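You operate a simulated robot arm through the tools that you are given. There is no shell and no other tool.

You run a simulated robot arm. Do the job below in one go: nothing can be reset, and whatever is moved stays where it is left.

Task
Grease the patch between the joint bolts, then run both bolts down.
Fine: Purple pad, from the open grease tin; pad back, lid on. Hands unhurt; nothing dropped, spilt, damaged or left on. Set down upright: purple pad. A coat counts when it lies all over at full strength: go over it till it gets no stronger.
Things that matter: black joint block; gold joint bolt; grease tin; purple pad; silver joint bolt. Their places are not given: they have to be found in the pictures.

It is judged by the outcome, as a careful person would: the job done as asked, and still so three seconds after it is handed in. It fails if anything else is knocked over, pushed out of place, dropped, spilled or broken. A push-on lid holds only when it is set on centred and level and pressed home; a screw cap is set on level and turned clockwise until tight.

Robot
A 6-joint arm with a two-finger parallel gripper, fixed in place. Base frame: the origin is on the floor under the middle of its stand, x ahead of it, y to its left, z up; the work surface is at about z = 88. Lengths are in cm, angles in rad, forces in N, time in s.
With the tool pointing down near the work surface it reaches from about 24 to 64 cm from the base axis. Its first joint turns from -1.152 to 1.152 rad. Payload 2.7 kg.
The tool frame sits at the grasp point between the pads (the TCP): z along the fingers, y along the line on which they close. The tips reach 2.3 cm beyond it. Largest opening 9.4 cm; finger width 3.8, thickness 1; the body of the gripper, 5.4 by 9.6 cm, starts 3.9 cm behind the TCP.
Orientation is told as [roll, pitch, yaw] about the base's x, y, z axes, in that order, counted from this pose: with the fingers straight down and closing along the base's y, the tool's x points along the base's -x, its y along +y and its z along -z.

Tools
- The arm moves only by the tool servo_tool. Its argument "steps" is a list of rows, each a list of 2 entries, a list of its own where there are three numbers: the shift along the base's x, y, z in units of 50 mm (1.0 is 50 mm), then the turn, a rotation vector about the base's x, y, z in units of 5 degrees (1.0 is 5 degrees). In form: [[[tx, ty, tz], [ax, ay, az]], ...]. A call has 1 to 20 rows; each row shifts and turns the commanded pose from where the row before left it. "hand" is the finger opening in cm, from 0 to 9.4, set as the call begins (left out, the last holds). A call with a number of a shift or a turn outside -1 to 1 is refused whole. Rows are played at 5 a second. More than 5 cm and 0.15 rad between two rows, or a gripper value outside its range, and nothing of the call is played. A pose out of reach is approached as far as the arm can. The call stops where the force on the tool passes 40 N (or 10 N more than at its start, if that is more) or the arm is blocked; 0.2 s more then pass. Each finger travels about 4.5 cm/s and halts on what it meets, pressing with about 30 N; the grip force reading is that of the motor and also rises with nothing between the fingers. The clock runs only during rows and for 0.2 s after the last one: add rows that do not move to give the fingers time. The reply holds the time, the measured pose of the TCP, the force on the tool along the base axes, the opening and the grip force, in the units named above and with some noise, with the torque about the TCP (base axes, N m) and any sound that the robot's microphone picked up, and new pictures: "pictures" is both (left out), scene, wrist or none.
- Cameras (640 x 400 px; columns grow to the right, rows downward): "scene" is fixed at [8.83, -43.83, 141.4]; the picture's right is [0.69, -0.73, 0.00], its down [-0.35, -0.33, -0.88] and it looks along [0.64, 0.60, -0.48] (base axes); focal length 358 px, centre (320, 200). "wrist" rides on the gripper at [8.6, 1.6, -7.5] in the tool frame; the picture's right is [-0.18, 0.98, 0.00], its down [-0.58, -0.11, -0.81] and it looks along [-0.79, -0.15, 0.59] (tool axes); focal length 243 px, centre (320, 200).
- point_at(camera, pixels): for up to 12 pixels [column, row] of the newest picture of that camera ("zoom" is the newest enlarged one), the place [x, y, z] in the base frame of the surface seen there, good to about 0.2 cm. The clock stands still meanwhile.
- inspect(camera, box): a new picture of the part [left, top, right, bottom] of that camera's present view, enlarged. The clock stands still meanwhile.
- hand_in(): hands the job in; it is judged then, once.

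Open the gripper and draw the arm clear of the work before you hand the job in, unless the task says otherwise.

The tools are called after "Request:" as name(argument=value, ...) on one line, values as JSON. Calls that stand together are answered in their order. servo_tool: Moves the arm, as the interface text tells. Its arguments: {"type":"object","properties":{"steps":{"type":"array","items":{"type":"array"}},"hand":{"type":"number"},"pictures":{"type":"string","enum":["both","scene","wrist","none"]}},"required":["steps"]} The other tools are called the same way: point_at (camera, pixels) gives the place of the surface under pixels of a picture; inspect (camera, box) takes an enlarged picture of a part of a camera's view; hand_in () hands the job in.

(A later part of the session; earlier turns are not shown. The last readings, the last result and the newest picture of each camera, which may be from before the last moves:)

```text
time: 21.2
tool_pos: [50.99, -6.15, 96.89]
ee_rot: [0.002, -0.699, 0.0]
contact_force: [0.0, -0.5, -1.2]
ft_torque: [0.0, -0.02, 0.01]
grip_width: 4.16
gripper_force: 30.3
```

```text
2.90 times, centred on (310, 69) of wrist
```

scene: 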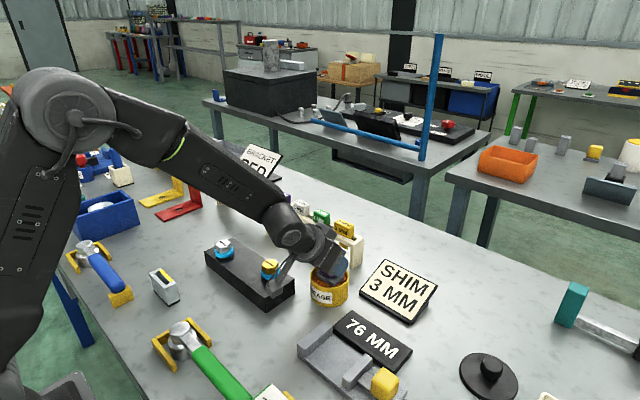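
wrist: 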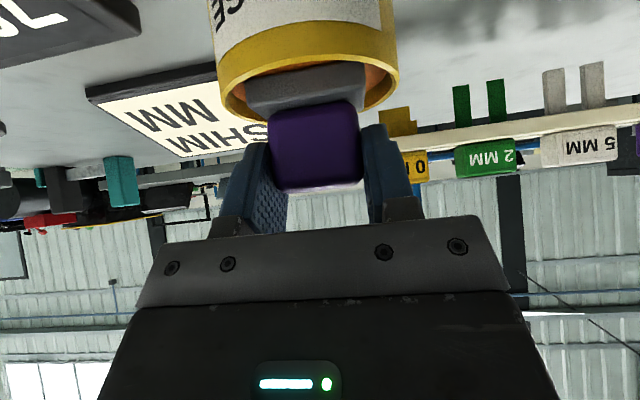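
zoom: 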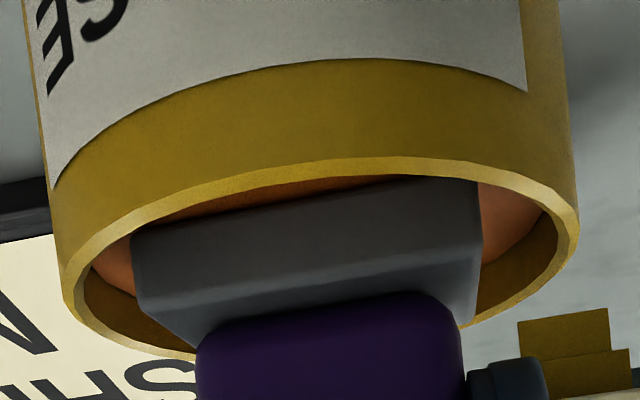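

The sole is inside the rim just above the grease with no contact force. I continue down in 0.1 cm steps.

Request:
servo_tool(steps=[[[0, 0, -0.02], [0, 0, 0]], [[0, 0, -0.02], [0, 0, 0]], [[0, 0, -0.02], [0, 0, 0]], [[0, 0, 0], [0, 0, 0]]])

Request:
inspect(camera="wrist", box=[200, 0, 420, 138])

```text
time: 22.2
tool_pos: [51.15, -6.27, 96.85]
ee_rot: [-0.002, -0.705, 0.002]
contact_force: [-5.6, 3.1, 19.7]
ft_torque: [0.14, 0.57, -0.02]
grip_width: 4.16
gripper_force: 30.3
```

scene: 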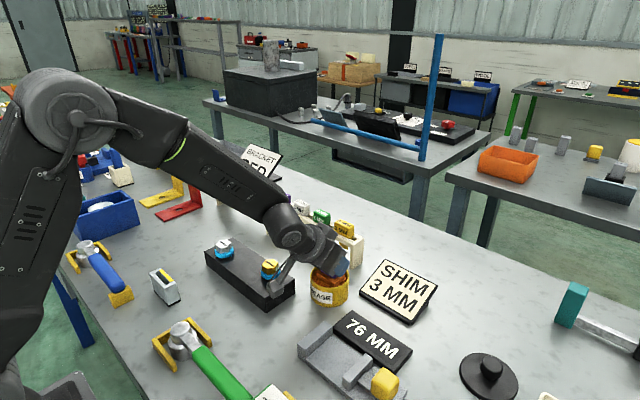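
wrist: 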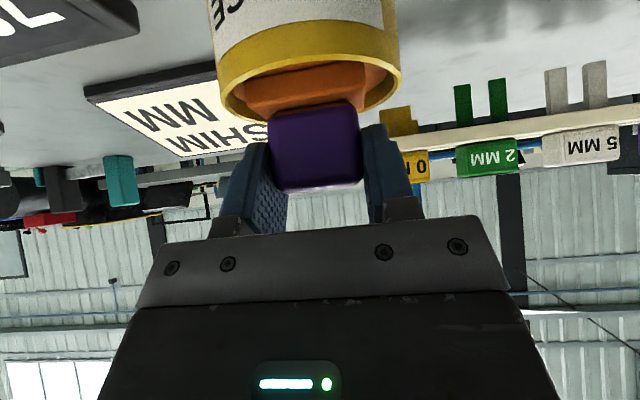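

```text
2.90 times, centred on (310, 69) of wrist
```

zoom: 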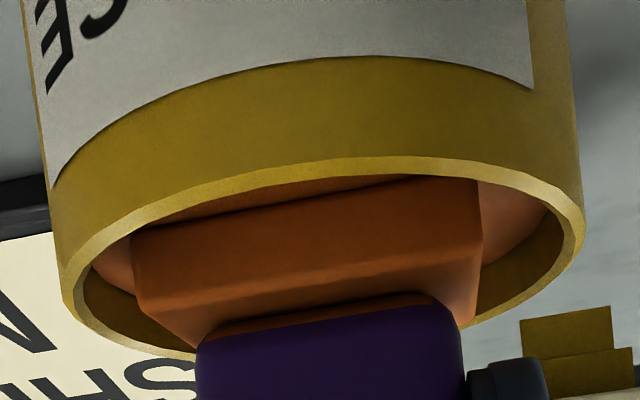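

The sole turned orange (loaded) at ~20 N contact. I lift straight out and carry it above the middle of the block between the bolts.

Request:
servo_tool(steps=[[[0, 0, 0.06], [0, 0, 0]], [[0, 0, 0.15], [0, 0, 0]], [[0, 0, 0.4], [0, 0, 0]], [[0, 0, 0.6], [0, 0, 0]], [[0, 0, 0.2], [0, 0, 0]], [[0, 0, 0], [0, 0, 0]]])

Request:
inspect(camera="scene", box=[280, 220, 380, 310])

```text
time: 23.6
tool_pos: [51.24, -6.29, 103.54]
ee_rot: [0.003, -0.698, 0.0]
contact_force: [0.6, 0.4, -1.6]
ft_torque: [-0.03, -0.01, -0.06]
grip_width: 4.17
gripper_force: 29.8
```

scene: 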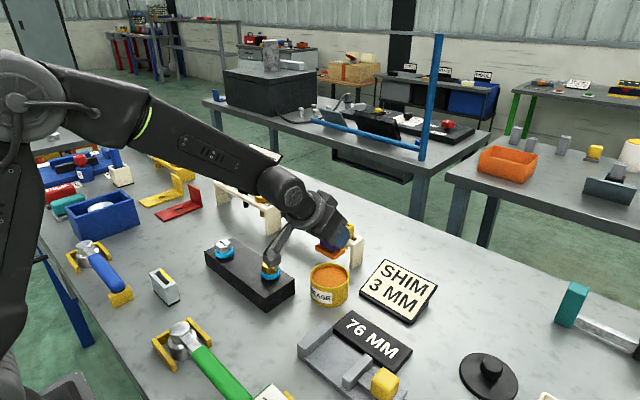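
wrist: 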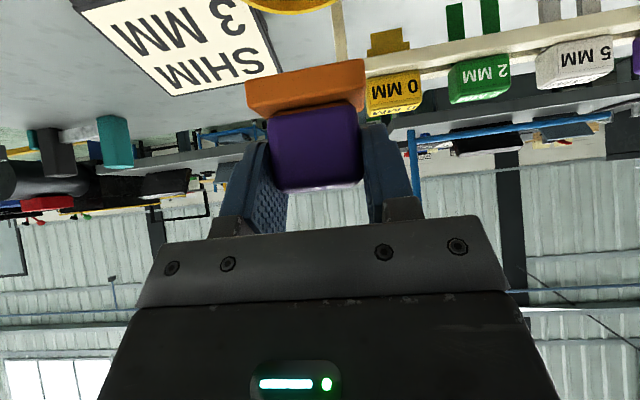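

```text
4.44 times, centred on (330, 265) of scene
```

zoom: 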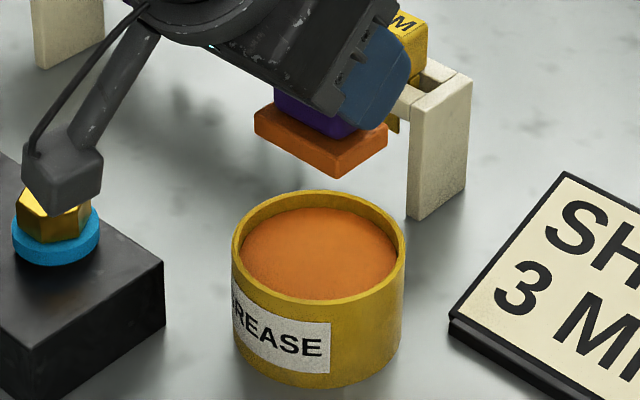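

The tin is undisturbed and the pad is loaded. I move above the middle of the block (42.4, 9.7).

Request:
servo_tool(steps=[[[-0.442, 0.802, 0], [0, 0, 0]], [[-0.442, 0.802, 0], [0, 0, 0]], [[-0.442, 0.802, 0], [0, 0, 0]], [[-0.442, 0.802, 0], [0, 0, 0]], [[0, 0, 0], [0, 0, 0]], [[0, 0, 0], [0, 0, 0]]])

Request:
inspect(camera="scene", box=[190, 200, 310, 310])

```text
time: 25.0
tool_pos: [42.53, 9.77, 104.14]
ee_rot: [0.003, -0.701, 0.0]
contact_force: [-0.7, 0.8, -2.3]
ft_torque: [0.0, 0.02, 0.0]
grip_width: 4.18
gripper_force: 30.0
```

scene: 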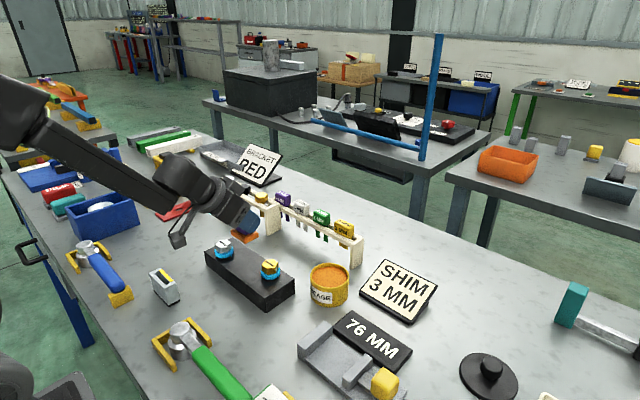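
wrist: 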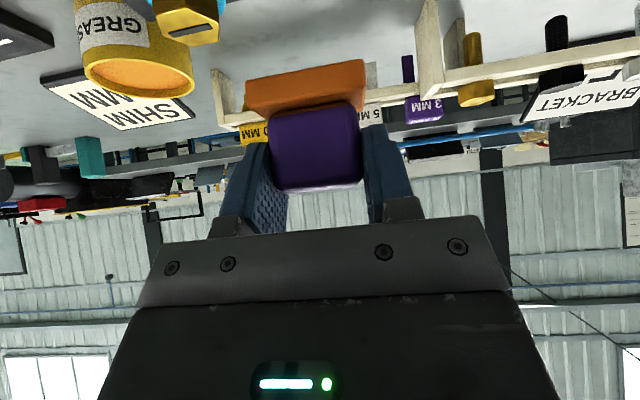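

```text
3.64 times, centred on (250, 255) of scene
```

zoom: 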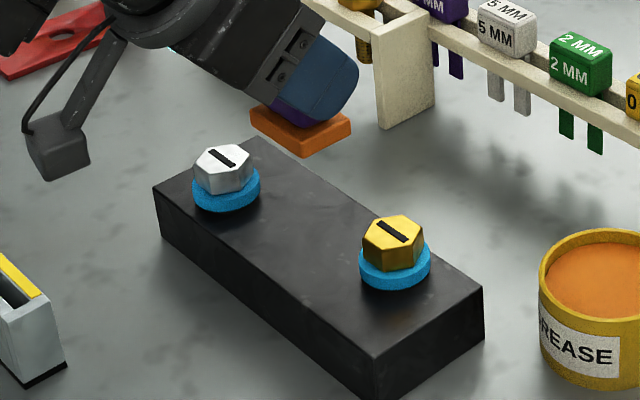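

The pad is above the centre with bolts clear on both sides. I lower it to about 0.7 cm above the block.

Request:
servo_tool(steps=[[[-0.02, 0, -0.45], [0, 0, 0]], [[0, 0, -0.45], [0, 0, 0]], [[0, 0, -0.36], [0, 0, 0]], [[0, 0, 0], [0, 0, 0]], [[0, 0, 0], [0, 0, 0]]])

Request:
inspect(camera="scene", box=[190, 200, 310, 310])

Request:
inspect(camera="wrist", box=[100, 0, 540, 250])

```text
time: 26.2
tool_pos: [42.28, 9.81, 97.53]
ee_rot: [0.002, -0.7, 0.0]
contact_force: [0.1, 0.3, -1.8]
ft_torque: [-0.01, -0.03, -0.01]
grip_width: 4.17
gripper_force: 30.2
```

scene: 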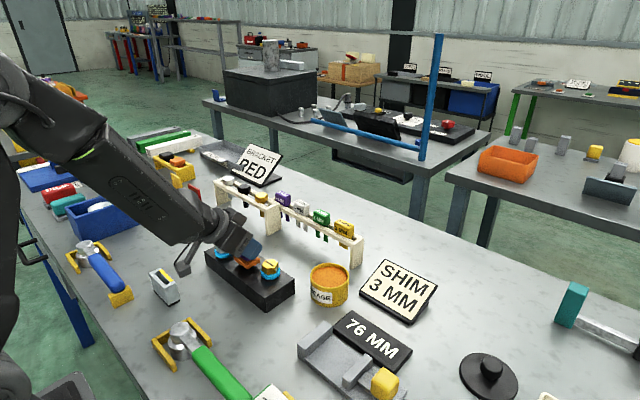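
wrist: 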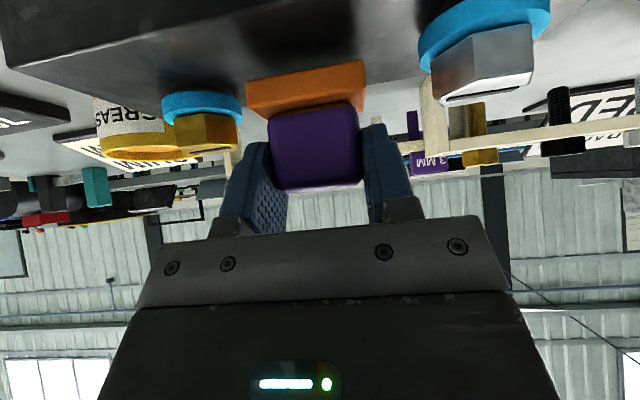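

```text
3.64 times, centred on (250, 255) of scene
```

zoom: 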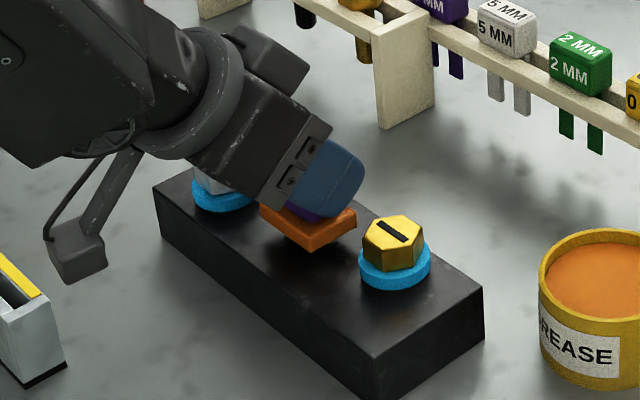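

```text
1.45 times, centred on (320, 125) of wrist
```

zoom: 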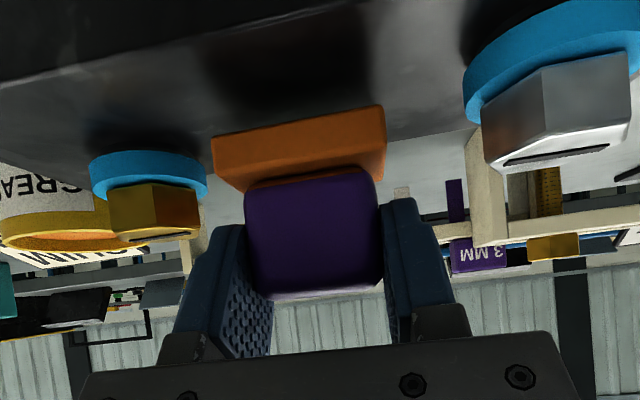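

Pad sits between the bolts with clear margins. I lower to light contact.

Request:
servo_tool(steps=[[[0, 0, -0.06], [0, 0, 0]], [[0, 0, -0.04], [0, 0, 0]], [[0, 0, -0.03], [0, 0, 0]], [[0, 0, -0.02], [0, 0, 0]], [[0, 0, -0.02], [0, 0, 0]], [[0, 0, 0], [0, 0, 0]]], pictures="wrist")

```text
time: 27.6
tool_pos: [42.29, 9.73, 96.59]
ee_rot: [-0.001, -0.702, -0.002]
contact_force: [0.3, -1.4, 5.3]
ft_torque: [-0.13, 0.04, -0.01]
grip_width: 4.17
gripper_force: 29.5
```

wrist: 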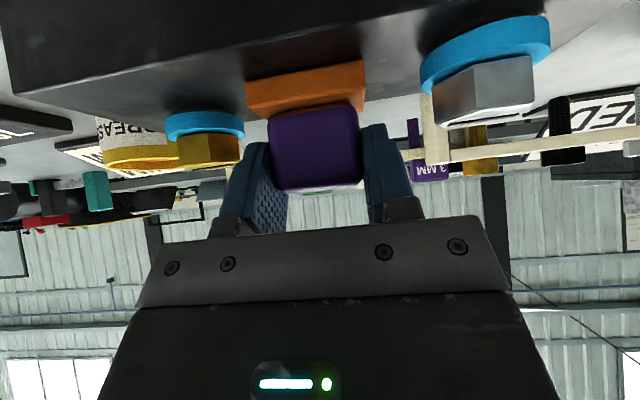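

Light contact of about 7 N. I wipe back and forth across the middle, staying clear of both bolts.

Request:
servo_tool(steps=[[[0, 0.08, 0], [0, 0, 0]], [[0, 0.08, 0], [0, 0, 0]], [[0, 0.08, 0], [0, 0, 0]], [[0, -0.08, 0], [0, 0, 0]], [[0, -0.08, 0], [0, 0, 0]], [[0, -0.08, 0], [0, 0, 0]], [[0, -0.08, 0], [0, 0, 0]], [[0, -0.08, 0], [0, 0, 0]], [[0, -0.08, 0], [0, 0, 0]], [[0, 0.08, 0], [0, 0, 0]], [[0, 0.08, 0], [0, 0, 0]], [[0, 0.08, 0], [0, 0, 0]], [[0, 0, 0], [0, 0, 0]]])

Request:
inspect(camera="scene", box=[190, 220, 310, 320])

```text
time: 30.4
tool_pos: [42.28, 9.7, 96.69]
ee_rot: [0.001, -0.701, -0.001]
contact_force: [-0.5, -8.6, 21.3]
ft_torque: [-0.29, -0.05, -0.01]
grip_width: 4.17
gripper_force: 30.0
```

scene: 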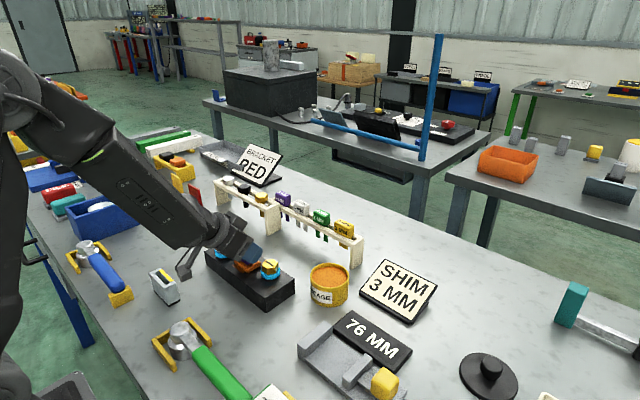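
wrist: 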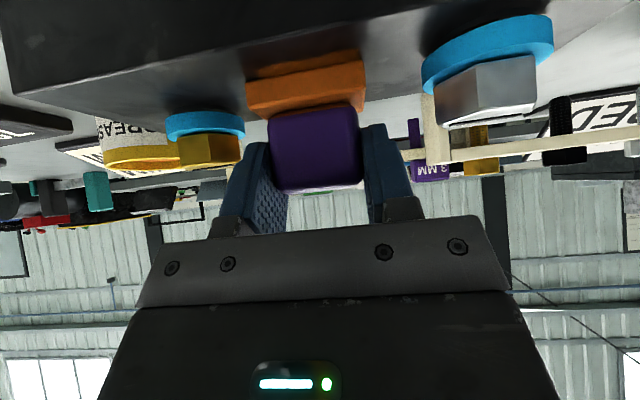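

```text
4.00 times, centred on (250, 270) of scene
```

zoom: 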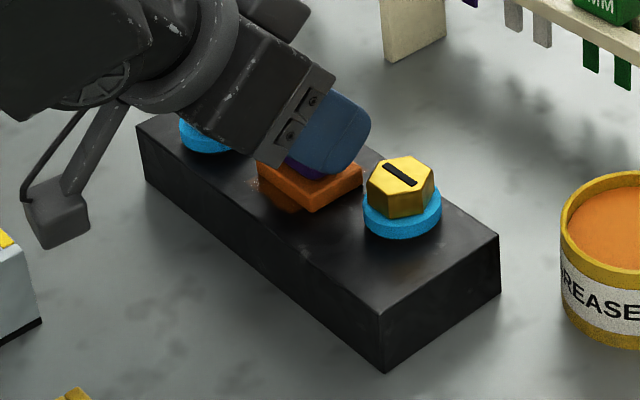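

The force has grown to ~21 N and an orange coat appears. I lift off slightly and back to inspect the coat.

Request:
servo_tool(steps=[[[0, 0, 0.1], [0, 0, 0]], [[0, 0, 0.4], [0, 0, 0]], [[0, 0, 0.8], [0, 0, 0]], [[0, 0, 0.5], [0, 0, 0]], [[0, 0, 0], [0, 0, 0]]])

Request:
inspect(camera="scene", box=[190, 220, 310, 310])

```text
time: 31.6
tool_pos: [42.18, 9.8, 105.41]
ee_rot: [0.002, -0.699, 0.0]
contact_force: [-0.3, 0.2, -2.4]
ft_torque: [0.0, -0.02, 0.0]
grip_width: 4.16
gripper_force: 30.3
```

scene: 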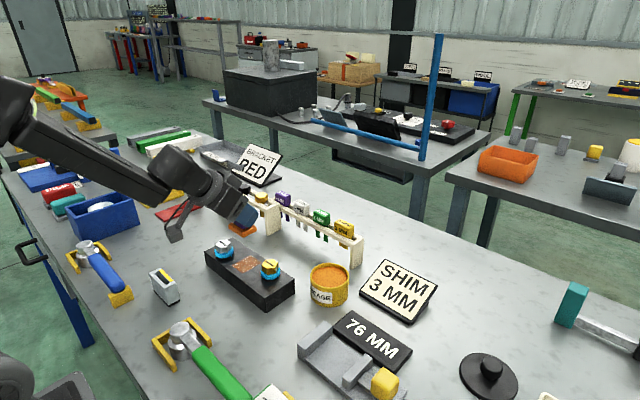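
wrist: 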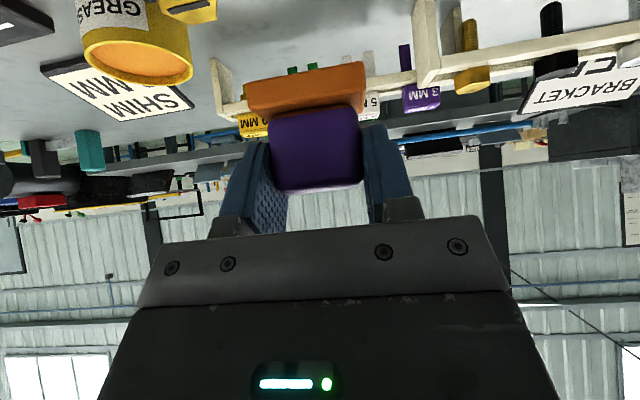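

```text
4.44 times, centred on (250, 265) of scene
```

zoom: 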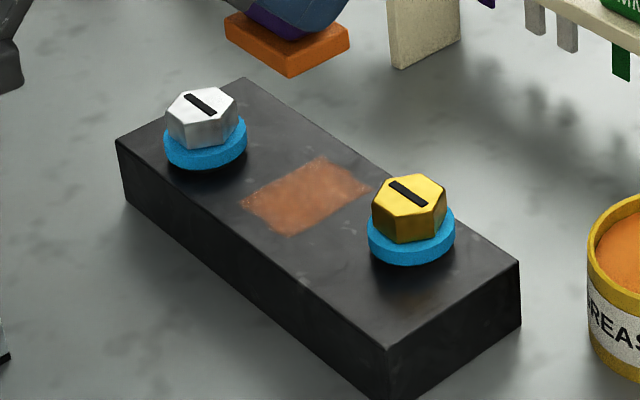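

The coat lies over a rectangle of about x 40.2–45.1, y 7.7–11.7, still thin. I zoom in to see evenness and where its edges are.

Request:
inspect(camera="scene", box=[225, 245, 275, 280])

Request:
point_at(camera="scene", pixels=[[232, 265], [250, 256], [261, 262], [244, 273], [247, 264]])

```text
11.43 times, centred on (250, 262) of scene
```

zoom: 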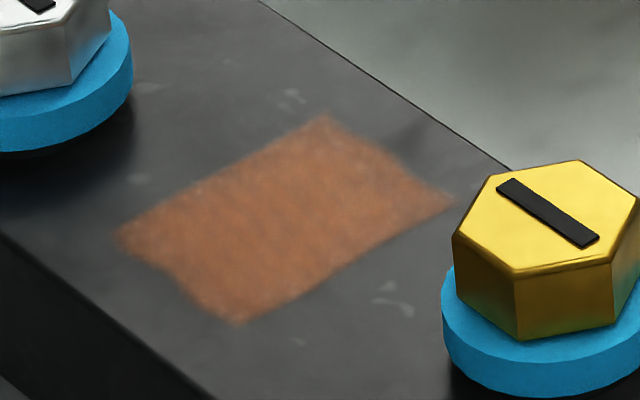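

```text
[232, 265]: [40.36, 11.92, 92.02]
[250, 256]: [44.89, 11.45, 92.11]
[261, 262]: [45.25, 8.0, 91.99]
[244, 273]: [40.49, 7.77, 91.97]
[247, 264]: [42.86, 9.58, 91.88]
```

The coat is thin but even, with slightly ragged x edges. I go down again and wipe along x at several y positions.

Request:
servo_tool(steps=[[[0.02, -0.01, -0.5], [0, 0, 0]], [[0, 0, -0.6], [0, 0, 0]], [[0, 0, -0.44], [0, 0, 0]], [[0, 0, -0.1], [0, 0, 0]], [[0, 0, -0.06], [0, 0, 0]], [[0, 0, -0.03], [0, 0, 0]], [[0, 0, -0.02], [0, 0, 0]], [[0, 0, 0], [0, 0, 0]]], pictures="none")

```text
time: 33.4
tool_pos: [42.26, 9.68, 96.85]
ee_rot: [0.002, -0.7, 0.0]
contact_force: [-0.5, -0.3, -0.9]
ft_torque: [0.01, 0.01, -0.01]
grip_width: 4.17
gripper_force: 30.2
```

Still just above contact; I lower a little more.

Request:
servo_tool(steps=[[[0, 0, -0.02], [0, 0, 0]], [[0, 0, -0.02], [0, 0, 0]], [[0, 0, -0.01], [0, 0, 0]], [[0, 0, 0], [0, 0, 0]]], pictures="none")

```text
time: 34.4
tool_pos: [42.33, 9.64, 96.54]
ee_rot: [0.003, -0.7, 0.0]
contact_force: [-2.0, -0.7, 8.4]
ft_torque: [0.14, 0.24, 0.02]
grip_width: 4.17
gripper_force: 29.9
```

Contact at about 10 N; I wipe along x across the patch.

Request:
servo_tool(steps=[[[-0.087, 0, 0], [0, 0, 0]], [[-0.087, 0, 0], [0, 0, 0]], [[-0.087, 0, 0], [0, 0, 0]], [[0.09, 0, 0], [0, 0, 0]], [[0.09, 0, 0], [0, 0, 0]], [[0.09, 0, 0], [0, 0, 0]], [[0.09, 0, 0], [0, 0, 0]], [[0.09, 0, 0], [0, 0, 0]], [[0.09, 0, 0], [0, 0, 0]], [[0.09, 0, 0], [0, 0, 0]], [[0, 0, 0], [0, 0, 0]]], pictures="scene")

```text
time: 36.8
tool_pos: [44.21, 9.72, 96.6]
ee_rot: [0.001, -0.697, -0.001]
contact_force: [-1.6, 0.8, 5.9]
ft_torque: [0.01, -0.04, 0.01]
grip_width: 4.16
gripper_force: 30.0
```

scene: 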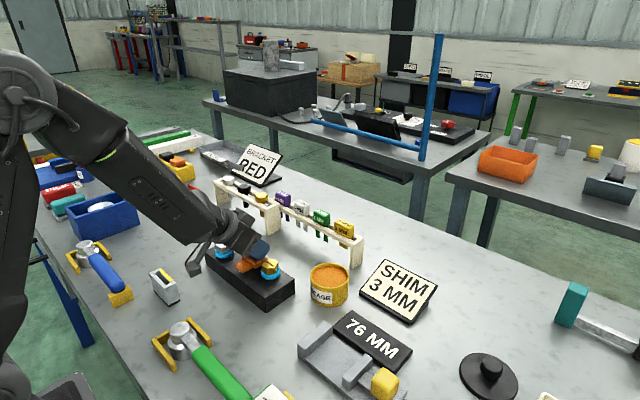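

I check the coat from the scene view while the pad sits at x≈44.2.

Request:
inspect(camera="scene", box=[215, 240, 285, 290])

```text
8.00 times, centred on (250, 265) of scene
```

zoom: 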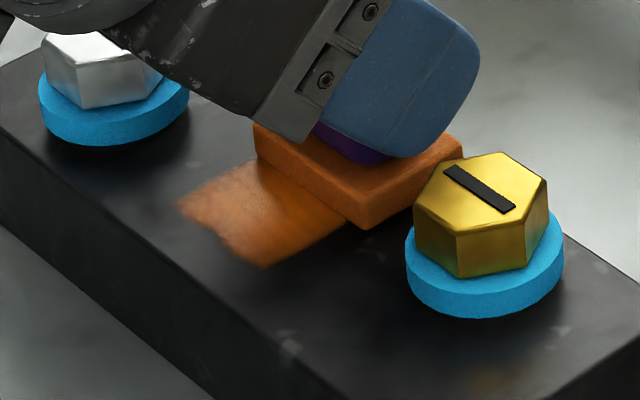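

The coat gets stronger. I raster on: along y and x around the patch border.

Request:
servo_tool(steps=[[[0, -0.11, 0], [0, 0, 0]], [[0, -0.11, 0], [0, 0, 0]], [[-0.09, 0, 0], [0, 0, 0]], [[-0.09, 0, 0], [0, 0, 0]], [[-0.09, 0, 0], [0, 0, 0]], [[-0.09, 0, 0], [0, 0, 0]], [[-0.09, 0, 0], [0, 0, 0]], [[-0.09, 0, 0], [0, 0, 0]], [[-0.09, 0, 0], [0, 0, 0]], [[0, 0.11, 0], [0, 0, 0]], [[0, 0.11, 0], [0, 0, 0]], [[0, 0.11, 0], [0, 0, 0]], [[0, 0.11, 0], [0, 0, 0]], [[0.09, 0, 0], [0, 0, 0]], [[0.09, 0, 0], [0, 0, 0]], [[0.09, 0, 0], [0, 0, 0]], [[0.09, 0, 0], [0, 0, 0]], [[0.09, 0, 0], [0, 0, 0]], [[0.09, 0, 0], [0, 0, 0]], [[0.09, 0, 0], [0, 0, 0]]], pictures="scene")

Request:
inspect(camera="scene", box=[215, 240, 285, 290])

```text
time: 41.0
tool_pos: [44.18, 10.84, 96.49]
ee_rot: [0.002, -0.7, 0.002]
contact_force: [-8.3, 0.8, 20.6]
ft_torque: [0.01, 0.25, -0.04]
grip_width: 4.15
gripper_force: 30.1
```

scene: 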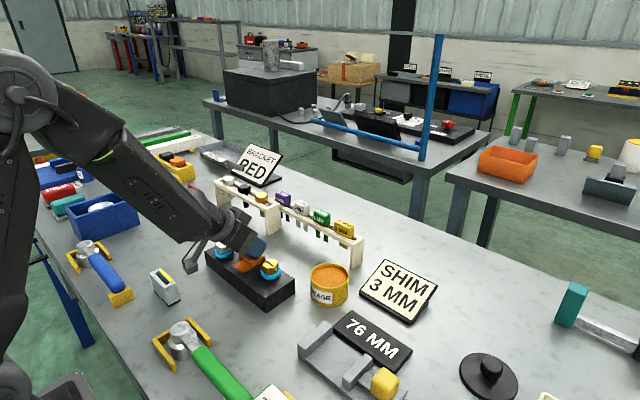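

```text
8.00 times, centred on (250, 265) of scene
```

zoom: 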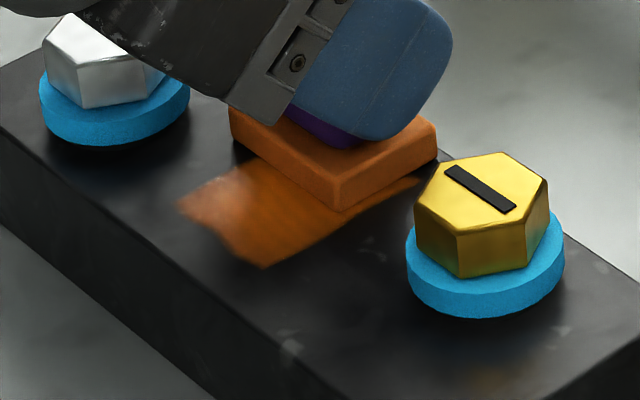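

Coat is stronger; I lift off to look at the full patch.

Request:
servo_tool(steps=[[[0, 0, 0.1], [0, 0, 0]], [[0, 0, 0.4], [0, 0, 0]], [[0, 0, 0.8], [0, 0, 0]], [[0, 0, 0.5], [0, 0, 0]], [[0, 0, 0], [0, 0, 0]]])

Request:
inspect(camera="scene", box=[225, 245, 275, 280])

Request:
inspect(camera="wrist", box=[200, 0, 420, 138])

```text
time: 42.2
tool_pos: [44.11, 10.8, 105.53]
ee_rot: [0.0, -0.702, 0.0]
contact_force: [-0.2, -0.4, -1.9]
ft_torque: [0.02, 0.06, -0.02]
grip_width: 4.18
gripper_force: 29.3
```

scene: 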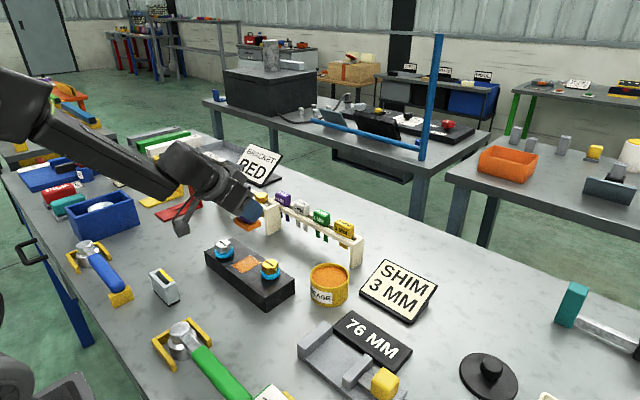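
wrist: 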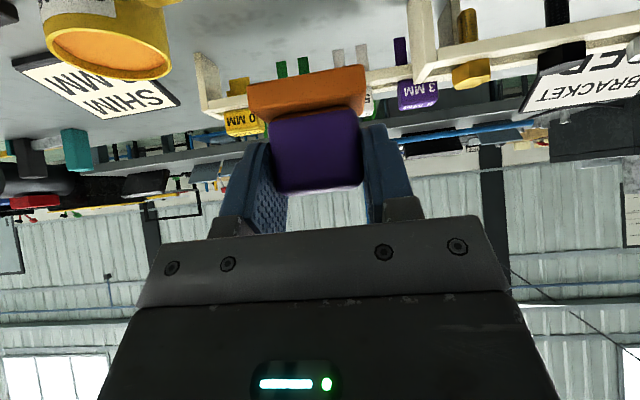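

```text
11.43 times, centred on (250, 262) of scene
```

zoom: 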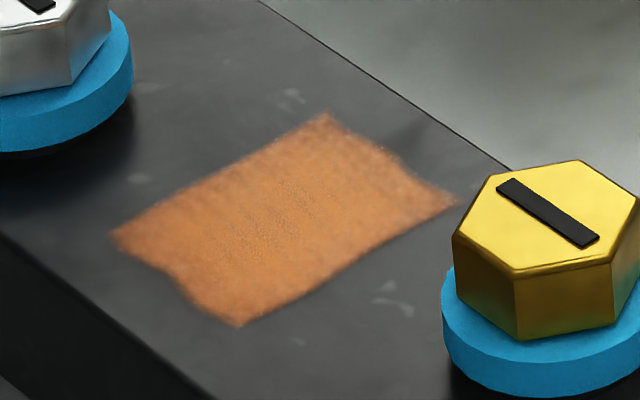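

```text
2.90 times, centred on (310, 69) of wrist
```

zoom: 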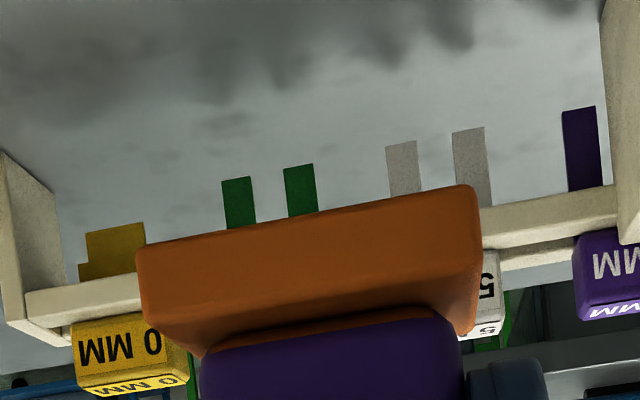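

The coat is stronger with some speckles in the middle. I go over it again.

Request:
servo_tool(steps=[[[0, 0, -0.5], [0, 0, 0]], [[0, 0, -0.6], [0, 0, 0]], [[0, 0, -0.44], [0, 0, 0]], [[0, 0, -0.12], [0, 0, 0]], [[0, 0, -0.06], [0, 0, 0]], [[0, 0, -0.04], [0, 0, 0]], [[0, 0, -0.02], [0, 0, 0]], [[0, 0, 0], [0, 0, 0]]], pictures="none")

```text
time: 44.0
tool_pos: [44.12, 10.87, 96.63]
ee_rot: [0.0, -0.7, -0.001]
contact_force: [0.7, -0.1, -1.5]
ft_torque: [-0.02, 0.04, -0.02]
grip_width: 4.14
gripper_force: 29.8
```

Request:
servo_tool(steps=[[[0, 0, -0.02], [0, 0, 0]], [[0, 0, -0.015], [0, 0, 0]], [[-0.09, 0, 0], [0, 0, 0]], [[-0.09, 0, 0], [0, 0, 0]], [[-0.09, 0, 0], [0, 0, 0]], [[-0.09, 0, 0], [0, 0, 0]], [[-0.09, 0, 0], [0, 0, 0]], [[-0.09, 0, 0], [0, 0, 0]], [[-0.08, 0, 0], [0, 0, 0]], [[0, -0.11, 0], [0, 0, 0]], [[0, -0.11, 0], [0, 0, 0]], [[0.09, 0, 0], [0, 0, 0]], [[0.09, 0, 0], [0, 0, 0]], [[0.09, 0, 0], [0, 0, 0]], [[0.09, 0, 0], [0, 0, 0]], [[0.09, 0, 0], [0, 0, 0]], [[0.09, 0, 0], [0, 0, 0]], [[0.08, 0, 0], [0, 0, 0]], [[0, -0.11, 0], [0, 0, 0]], [[0, -0.11, 0], [0, 0, 0]]], pictures="scene")

Request:
inspect(camera="scene", box=[215, 240, 285, 290])

```text
time: 48.2
tool_pos: [44.11, 8.67, 96.39]
ee_rot: [-0.001, -0.7, 0.0]
contact_force: [0.7, 2.7, 5.6]
ft_torque: [0.08, -0.17, 0.06]
grip_width: 4.19
gripper_force: 30.3
```

scene: 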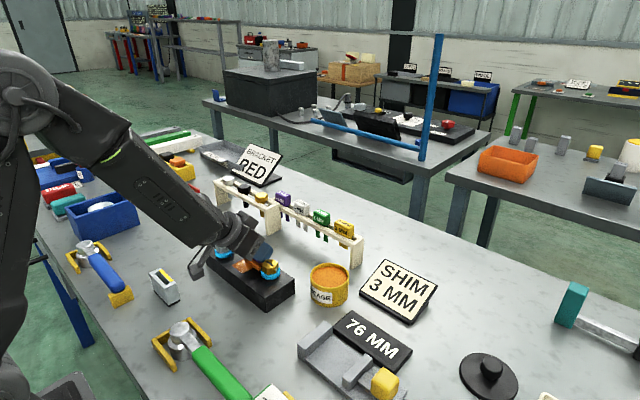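

```text
8.00 times, centred on (250, 265) of scene
```

zoom: 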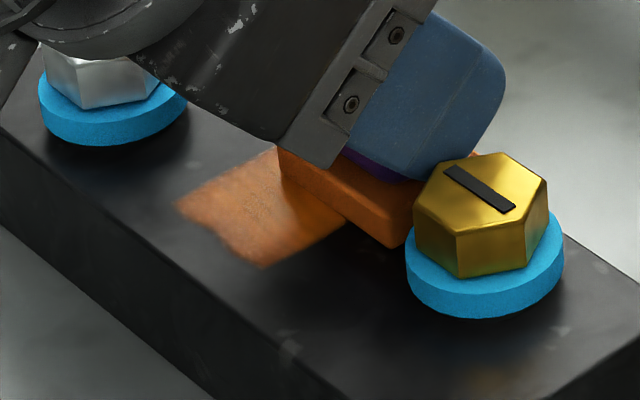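

I continue: along x at y≈8.7, then along y at low x.

Request:
servo_tool(steps=[[[-0.09, 0, 0], [0, 0, 0]], [[-0.09, 0, 0], [0, 0, 0]], [[-0.09, 0, 0], [0, 0, 0]], [[-0.09, 0, 0], [0, 0, 0]], [[-0.09, 0, 0], [0, 0, 0]], [[-0.09, 0, 0], [0, 0, 0]], [[-0.08, 0, 0], [0, 0, 0]], [[0, 0.11, 0], [0, 0, 0]], [[0, 0.11, 0], [0, 0, 0]], [[0, 0.11, 0], [0, 0, 0]], [[0, 0.11, 0], [0, 0, 0]], [[0.1, -0.05, 0], [0, 0, 0]], [[0.1, -0.11, 0], [0, 0, 0]], [[0.1, -0.11, 0], [0, 0, 0]], [[0.1, -0.11, 0], [0, 0, 0]], [[0.1, 0, 0], [0, 0, 0]], [[0.05, 0.11, 0], [0, 0, 0]], [[0.05, 0.11, 0], [0, 0, 0]], [[0, 0.11, 0], [0, 0, 0]], [[0, 0, 0], [0, 0, 0]]], pictures="none")

Request:
servo_tool(steps=[[[0, 0, 0.1], [0, 0, 0]], [[0, 0, 0.4], [0, 0, 0]], [[0, 0, 0.8], [0, 0, 0]], [[0, 0, 0.5], [0, 0, 0]], [[0, 0, 0], [0, 0, 0]]])

Request:
inspect(camera="scene", box=[225, 245, 275, 280])

```text
time: 52.4
tool_pos: [44.15, 10.62, 96.36]
ee_rot: [0.0, -0.699, 0.0]
contact_force: [-0.3, 0.0, -0.6]
ft_torque: [0.0, -0.02, 0.03]
grip_width: 4.17
gripper_force: 30.7
```

```text
time: 53.6
tool_pos: [44.04, 10.48, 105.44]
ee_rot: [0.0, -0.7, 0.002]
contact_force: [0.2, 0.0, -1.5]
ft_torque: [0.02, 0.02, -0.01]
grip_width: 4.18
gripper_force: 30.1
```

scene: 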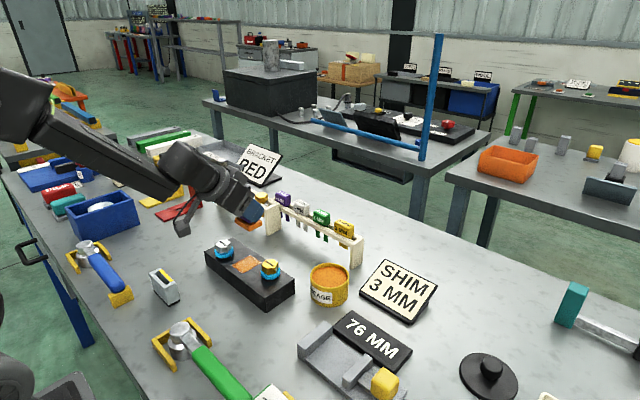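
wrist: 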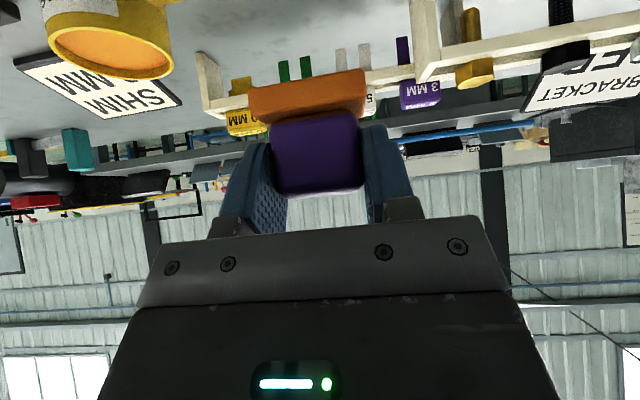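

```text
11.43 times, centred on (250, 262) of scene
```

zoom: 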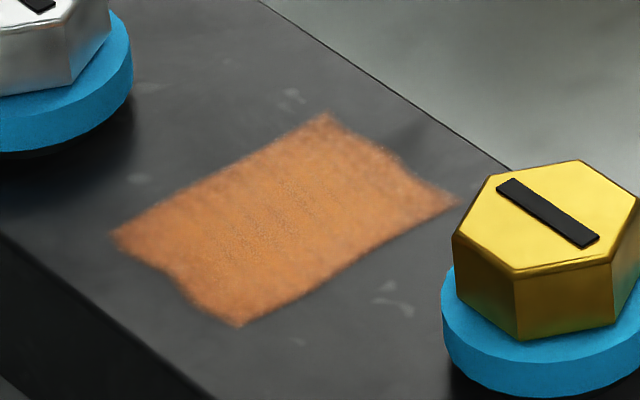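

The coat looks about the same as after the previous round; to be sure it's at full strength I'll reload once more. First I check the pad's attitude in the grip, since it shifted slightly.

Request:
inspect(camera="scene", box=[220, 185, 280, 240])

Request:
inspect(camera="wrist", box=[220, 50, 400, 220])

```text
7.27 times, centred on (250, 212) of scene
```

zoom: 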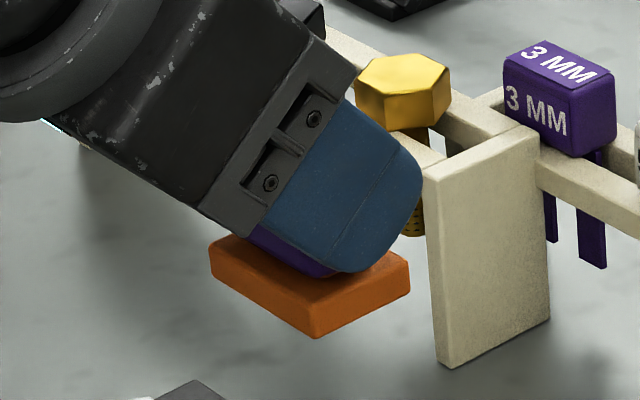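

```text
2.35 times, centred on (310, 135) of wrist
```

zoom: 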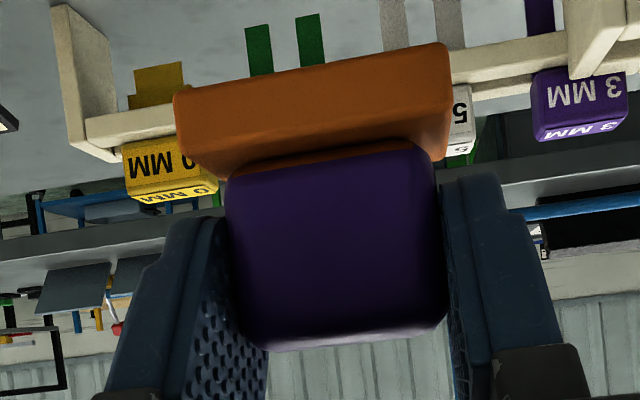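

The pad is level in the grip, shifted up about 0.3 cm. I go back above the tin for a second load.

Request:
servo_tool(steps=[[[0.353, -0.832, -0.05], [0, 0, 0]], [[0.353, -0.832, -0.05], [0, 0, 0]], [[0.353, -0.832, -0.05], [0, 0, 0]], [[0.353, -0.832, -0.05], [0, 0, 0]], [[0, 0, 0], [0, 0, 0]], [[0, 0, 0], [0, 0, 0]]], pictures="none")

```text
time: 55.0
tool_pos: [51.14, -6.22, 104.33]
ee_rot: [0.002, -0.698, 0.0]
contact_force: [-0.4, 0.6, -1.9]
ft_torque: [0.03, 0.01, -0.02]
grip_width: 4.15
gripper_force: 30.2
```

Positioned at (51.14,-6.22); I descend to just above the rim and check alignment.

Request:
servo_tool(steps=[[[0, 0, -0.5], [0, 0, 0]], [[0, 0, -0.5], [0, 0, 0]], [[0, 0, -0.3], [0, 0, 0]], [[0, 0, 0], [0, 0, 0]]])

Request:
inspect(camera="wrist", box=[200, 0, 420, 138])

Request:
inspect(camera="scene", box=[280, 220, 380, 310])

```text
time: 56.0
tool_pos: [51.21, -6.08, 97.88]
ee_rot: [0.001, -0.699, -0.001]
contact_force: [-0.5, -0.6, -1.3]
ft_torque: [0.01, -0.01, 0.04]
grip_width: 4.14
gripper_force: 29.7
```

scene: 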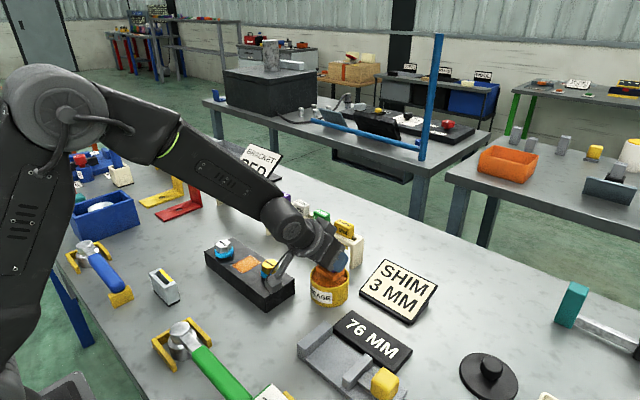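
wrist: 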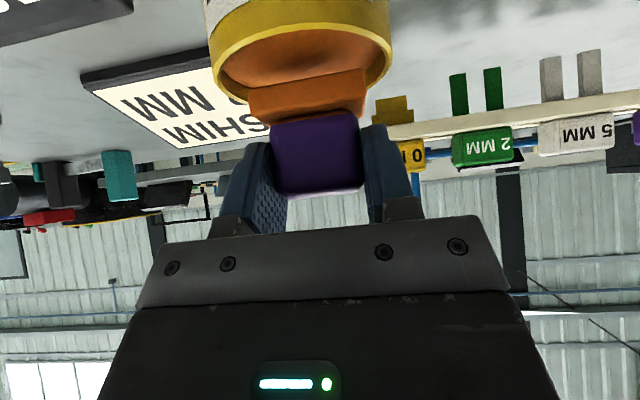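

```text
2.90 times, centred on (310, 69) of wrist
```

zoom: 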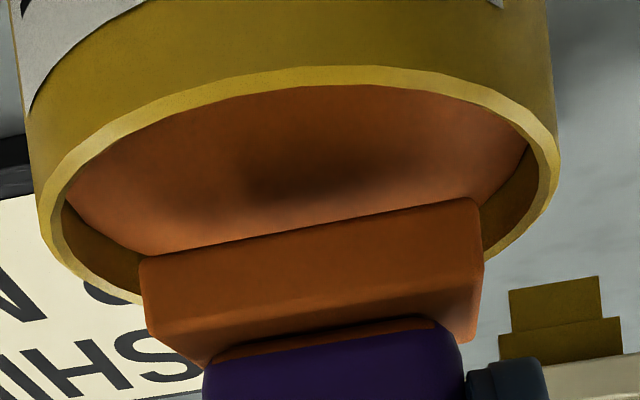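

```text
4.44 times, centred on (330, 265) of scene
```

zoom: 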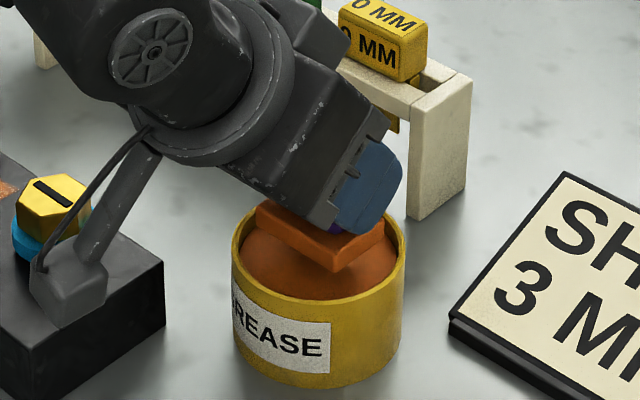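

The sole is about 0.2 cm toward +y of the tin centre; I correct that and lower slowly into the grease.

Request:
servo_tool(steps=[[[0, -0.03, -0.05], [0, 0, 0]], [[0, 0, -0.05], [0, 0, 0]], [[0, 0, -0.05], [0, 0, 0]], [[0, 0, -0.05], [0, 0, 0]], [[0, 0, -0.04], [0, 0, 0]], [[0, 0, -0.03], [0, 0, 0]], [[0, 0, 0], [0, 0, 0]]], pictures="wrist")

```text
time: 57.6
tool_pos: [51.08, -6.23, 96.5]
ee_rot: [0.001, -0.701, 0.0]
contact_force: [-0.8, -0.3, -0.2]
ft_torque: [0.02, -0.01, -0.02]
grip_width: 4.15
gripper_force: 30.3
```

wrist: 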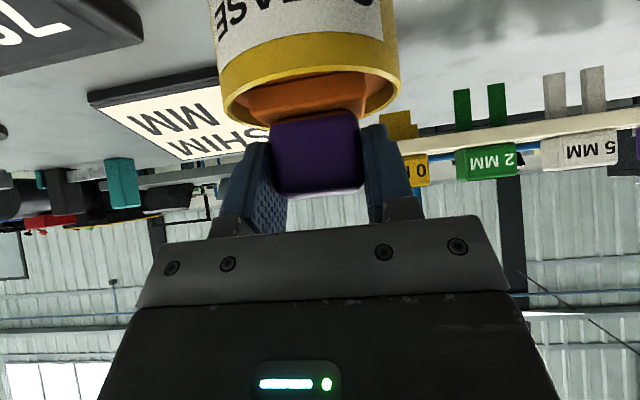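

Not touching quite yet; I lower another 0.2 cm to dip.

Request:
servo_tool(steps=[[[0, 0, -0.02], [0, 0, 0]], [[0, 0, -0.02], [0, 0, 0]], [[0, 0, 0], [0, 0, 0]], [[0, 0, 0], [0, 0, 0]]], pictures="wrist")

```text
time: 58.6
tool_pos: [51.09, -6.2, 96.55]
ee_rot: [-0.001, -0.704, -0.001]
contact_force: [-1.9, 0.1, 21.5]
ft_torque: [0.07, 0.35, -0.01]
grip_width: 4.17
gripper_force: 30.2
```

wrist: 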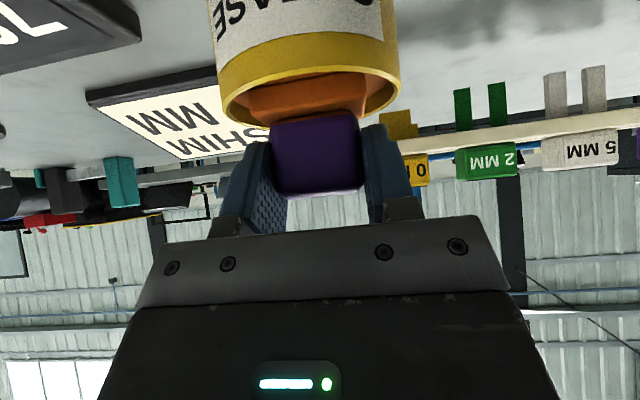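

Dipped with ~21 N. I lift out and return above the patch centre.

Request:
servo_tool(steps=[[[0, 0, 0.06], [0, 0, 0]], [[0, 0, 0.15], [0, 0, 0]], [[0, 0, 0.5], [0, 0, 0]], [[0, 0, 0.7], [0, 0, 0]], [[-0.435, 0.797, 0], [0, 0, 0]], [[-0.435, 0.797, 0], [0, 0, 0]], [[-0.435, 0.797, 0], [0, 0, 0]], [[-0.435, 0.797, 0], [0, 0, 0]], [[0, 0, 0], [0, 0, 0]], [[0, 0, 0], [0, 0, 0]]])

Request:
inspect(camera="scene", box=[280, 220, 380, 310])

```text
time: 60.8
tool_pos: [42.37, 9.92, 103.22]
ee_rot: [0.001, -0.702, 0.001]
contact_force: [-0.2, 0.0, -0.6]
ft_torque: [0.0, -0.02, -0.02]
grip_width: 4.15
gripper_force: 30.3
```

scene: 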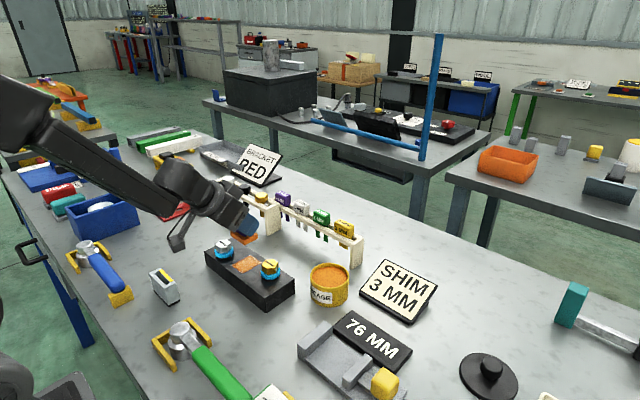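
wrist: 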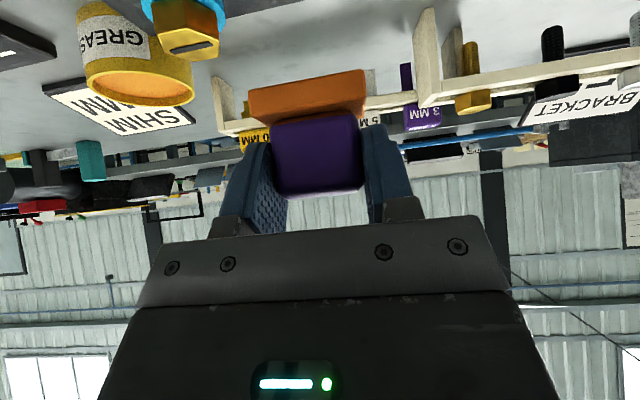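

```text
4.44 times, centred on (330, 265) of scene
```

zoom: 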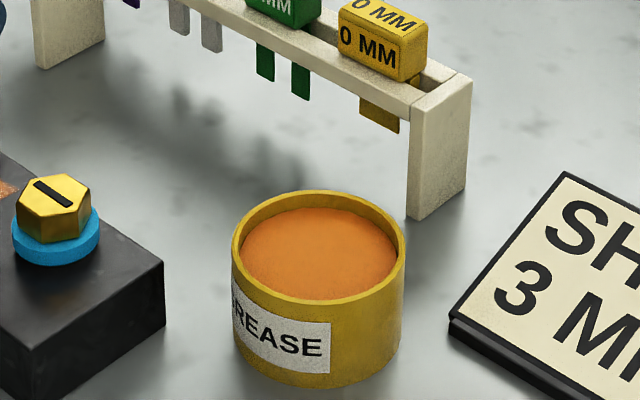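

Tin still in place. I lower onto the patch again.

Request:
servo_tool(steps=[[[0, -0.02, -0.5], [0, 0, 0]], [[0, 0, -0.5], [0, 0, 0]], [[0, 0, -0.26], [0, 0, 0]], [[0, 0, -0.05], [0, 0, 0]], [[0, 0, -0.03], [0, 0, 0]], [[0, 0, -0.02], [0, 0, 0]], [[0, 0, 0], [0, 0, 0]]], pictures="none")

```text
time: 62.4
tool_pos: [42.39, 9.6, 96.43]
ee_rot: [0.001, -0.7, 0.001]
contact_force: [0.1, 0.4, -2.3]
ft_torque: [-0.02, 0.03, 0.02]
grip_width: 4.15
gripper_force: 30.2
```

Request:
servo_tool(steps=[[[0, 0, -0.015], [0, 0, 0]], [[0, 0, -0.015], [0, 0, 0]], [[0, 0, 0], [0, 0, 0]]], pictures="none")

```text
time: 63.2
tool_pos: [42.51, 9.73, 96.46]
ee_rot: [0.001, -0.701, 0.0]
contact_force: [-0.1, 0.0, -1.7]
ft_torque: [-0.03, 0.0, 0.03]
grip_width: 4.16
gripper_force: 30.1
```

Still no contact; I continue down gently.

Request:
servo_tool(steps=[[[0, 0, -0.02], [0, 0, 0]], [[0, 0, -0.02], [0, 0, 0]], [[0, 0, 0], [0, 0, 0]]], pictures="none")

```text
time: 64.0
tool_pos: [42.36, 9.66, 96.28]
ee_rot: [0.001, -0.703, -0.002]
contact_force: [-2.4, -0.7, 9.0]
ft_torque: [0.06, -0.11, 0.03]
grip_width: 4.14
gripper_force: 30.2
```

Contact at ~10 N. I raster the full patch again.

Request:
servo_tool(steps=[[[0, -0.106, 0], [0, 0, 0]], [[0, -0.106, 0], [0, 0, 0]], [[-0.09, 0, 0], [0, 0, 0]], [[-0.09, 0, 0], [0, 0, 0]], [[-0.09, 0, 0], [0, 0, 0]], [[0.1, 0, 0], [0, 0, 0]], [[0.1, 0, 0], [0, 0, 0]], [[0.1, 0, 0], [0, 0, 0]], [[0.1, 0, 0], [0, 0, 0]], [[0.1, 0, 0], [0, 0, 0]], [[0.1, 0, 0], [0, 0, 0]], [[0, 0.11, 0], [0, 0, 0]], [[0, 0.11, 0], [0, 0, 0]], [[-0.1, 0, 0], [0, 0, 0]], [[-0.1, 0, 0], [0, 0, 0]], [[-0.1, 0, 0], [0, 0, 0]], [[-0.1, 0, 0], [0, 0, 0]], [[-0.1, 0, 0], [0, 0, 0]], [[-0.1, 0, 0], [0, 0, 0]], [[0, 0, 0], [0, 0, 0]]], pictures="none")

Request:
servo_tool(steps=[[[0, 0.11, 0], [0, 0, 0]], [[0, 0.11, 0], [0, 0, 0]], [[0.1, 0, 0], [0, 0, 0]], [[0.1, 0, 0], [0, 0, 0]], [[0.1, 0, 0], [0, 0, 0]], [[0.1, 0, 0], [0, 0, 0]], [[0.1, 0, 0], [0, 0, 0]], [[0.1, 0, 0], [0, 0, 0]], [[0, -0.11, 0], [0, 0, 0]], [[0, -0.11, 0], [0, 0, 0]], [[-0.1, 0, 0], [0, 0, 0]], [[-0.1, 0, 0], [0, 0, 0]], [[-0.1, 0, 0], [0, 0, 0]], [[-0.1, 0, 0], [0, 0, 0]], [[-0.1, 0, 0], [0, 0, 0]], [[-0.1, 0, 0], [0, 0, 0]], [[0.15, 0, 0], [0, 0, 0]], [[0.13, 0, 0], [0, 0, 0]], [[0, 0, 0], [0, 0, 0]]], pictures="none")

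```text
time: 68.2
tool_pos: [41.05, 9.74, 96.22]
ee_rot: [0.0, -0.701, 0.0]
contact_force: [6.1, 0.3, 14.6]
ft_torque: [0.07, -0.38, 0.02]
grip_width: 4.17
gripper_force: 29.9
```

```text
time: 72.2
tool_pos: [42.55, 9.76, 96.28]
ee_rot: [0.003, -0.701, 0.0]
contact_force: [-7.9, 1.3, 18.8]
ft_torque: [0.05, -0.08, 0.02]
grip_width: 4.17
gripper_force: 29.9
```

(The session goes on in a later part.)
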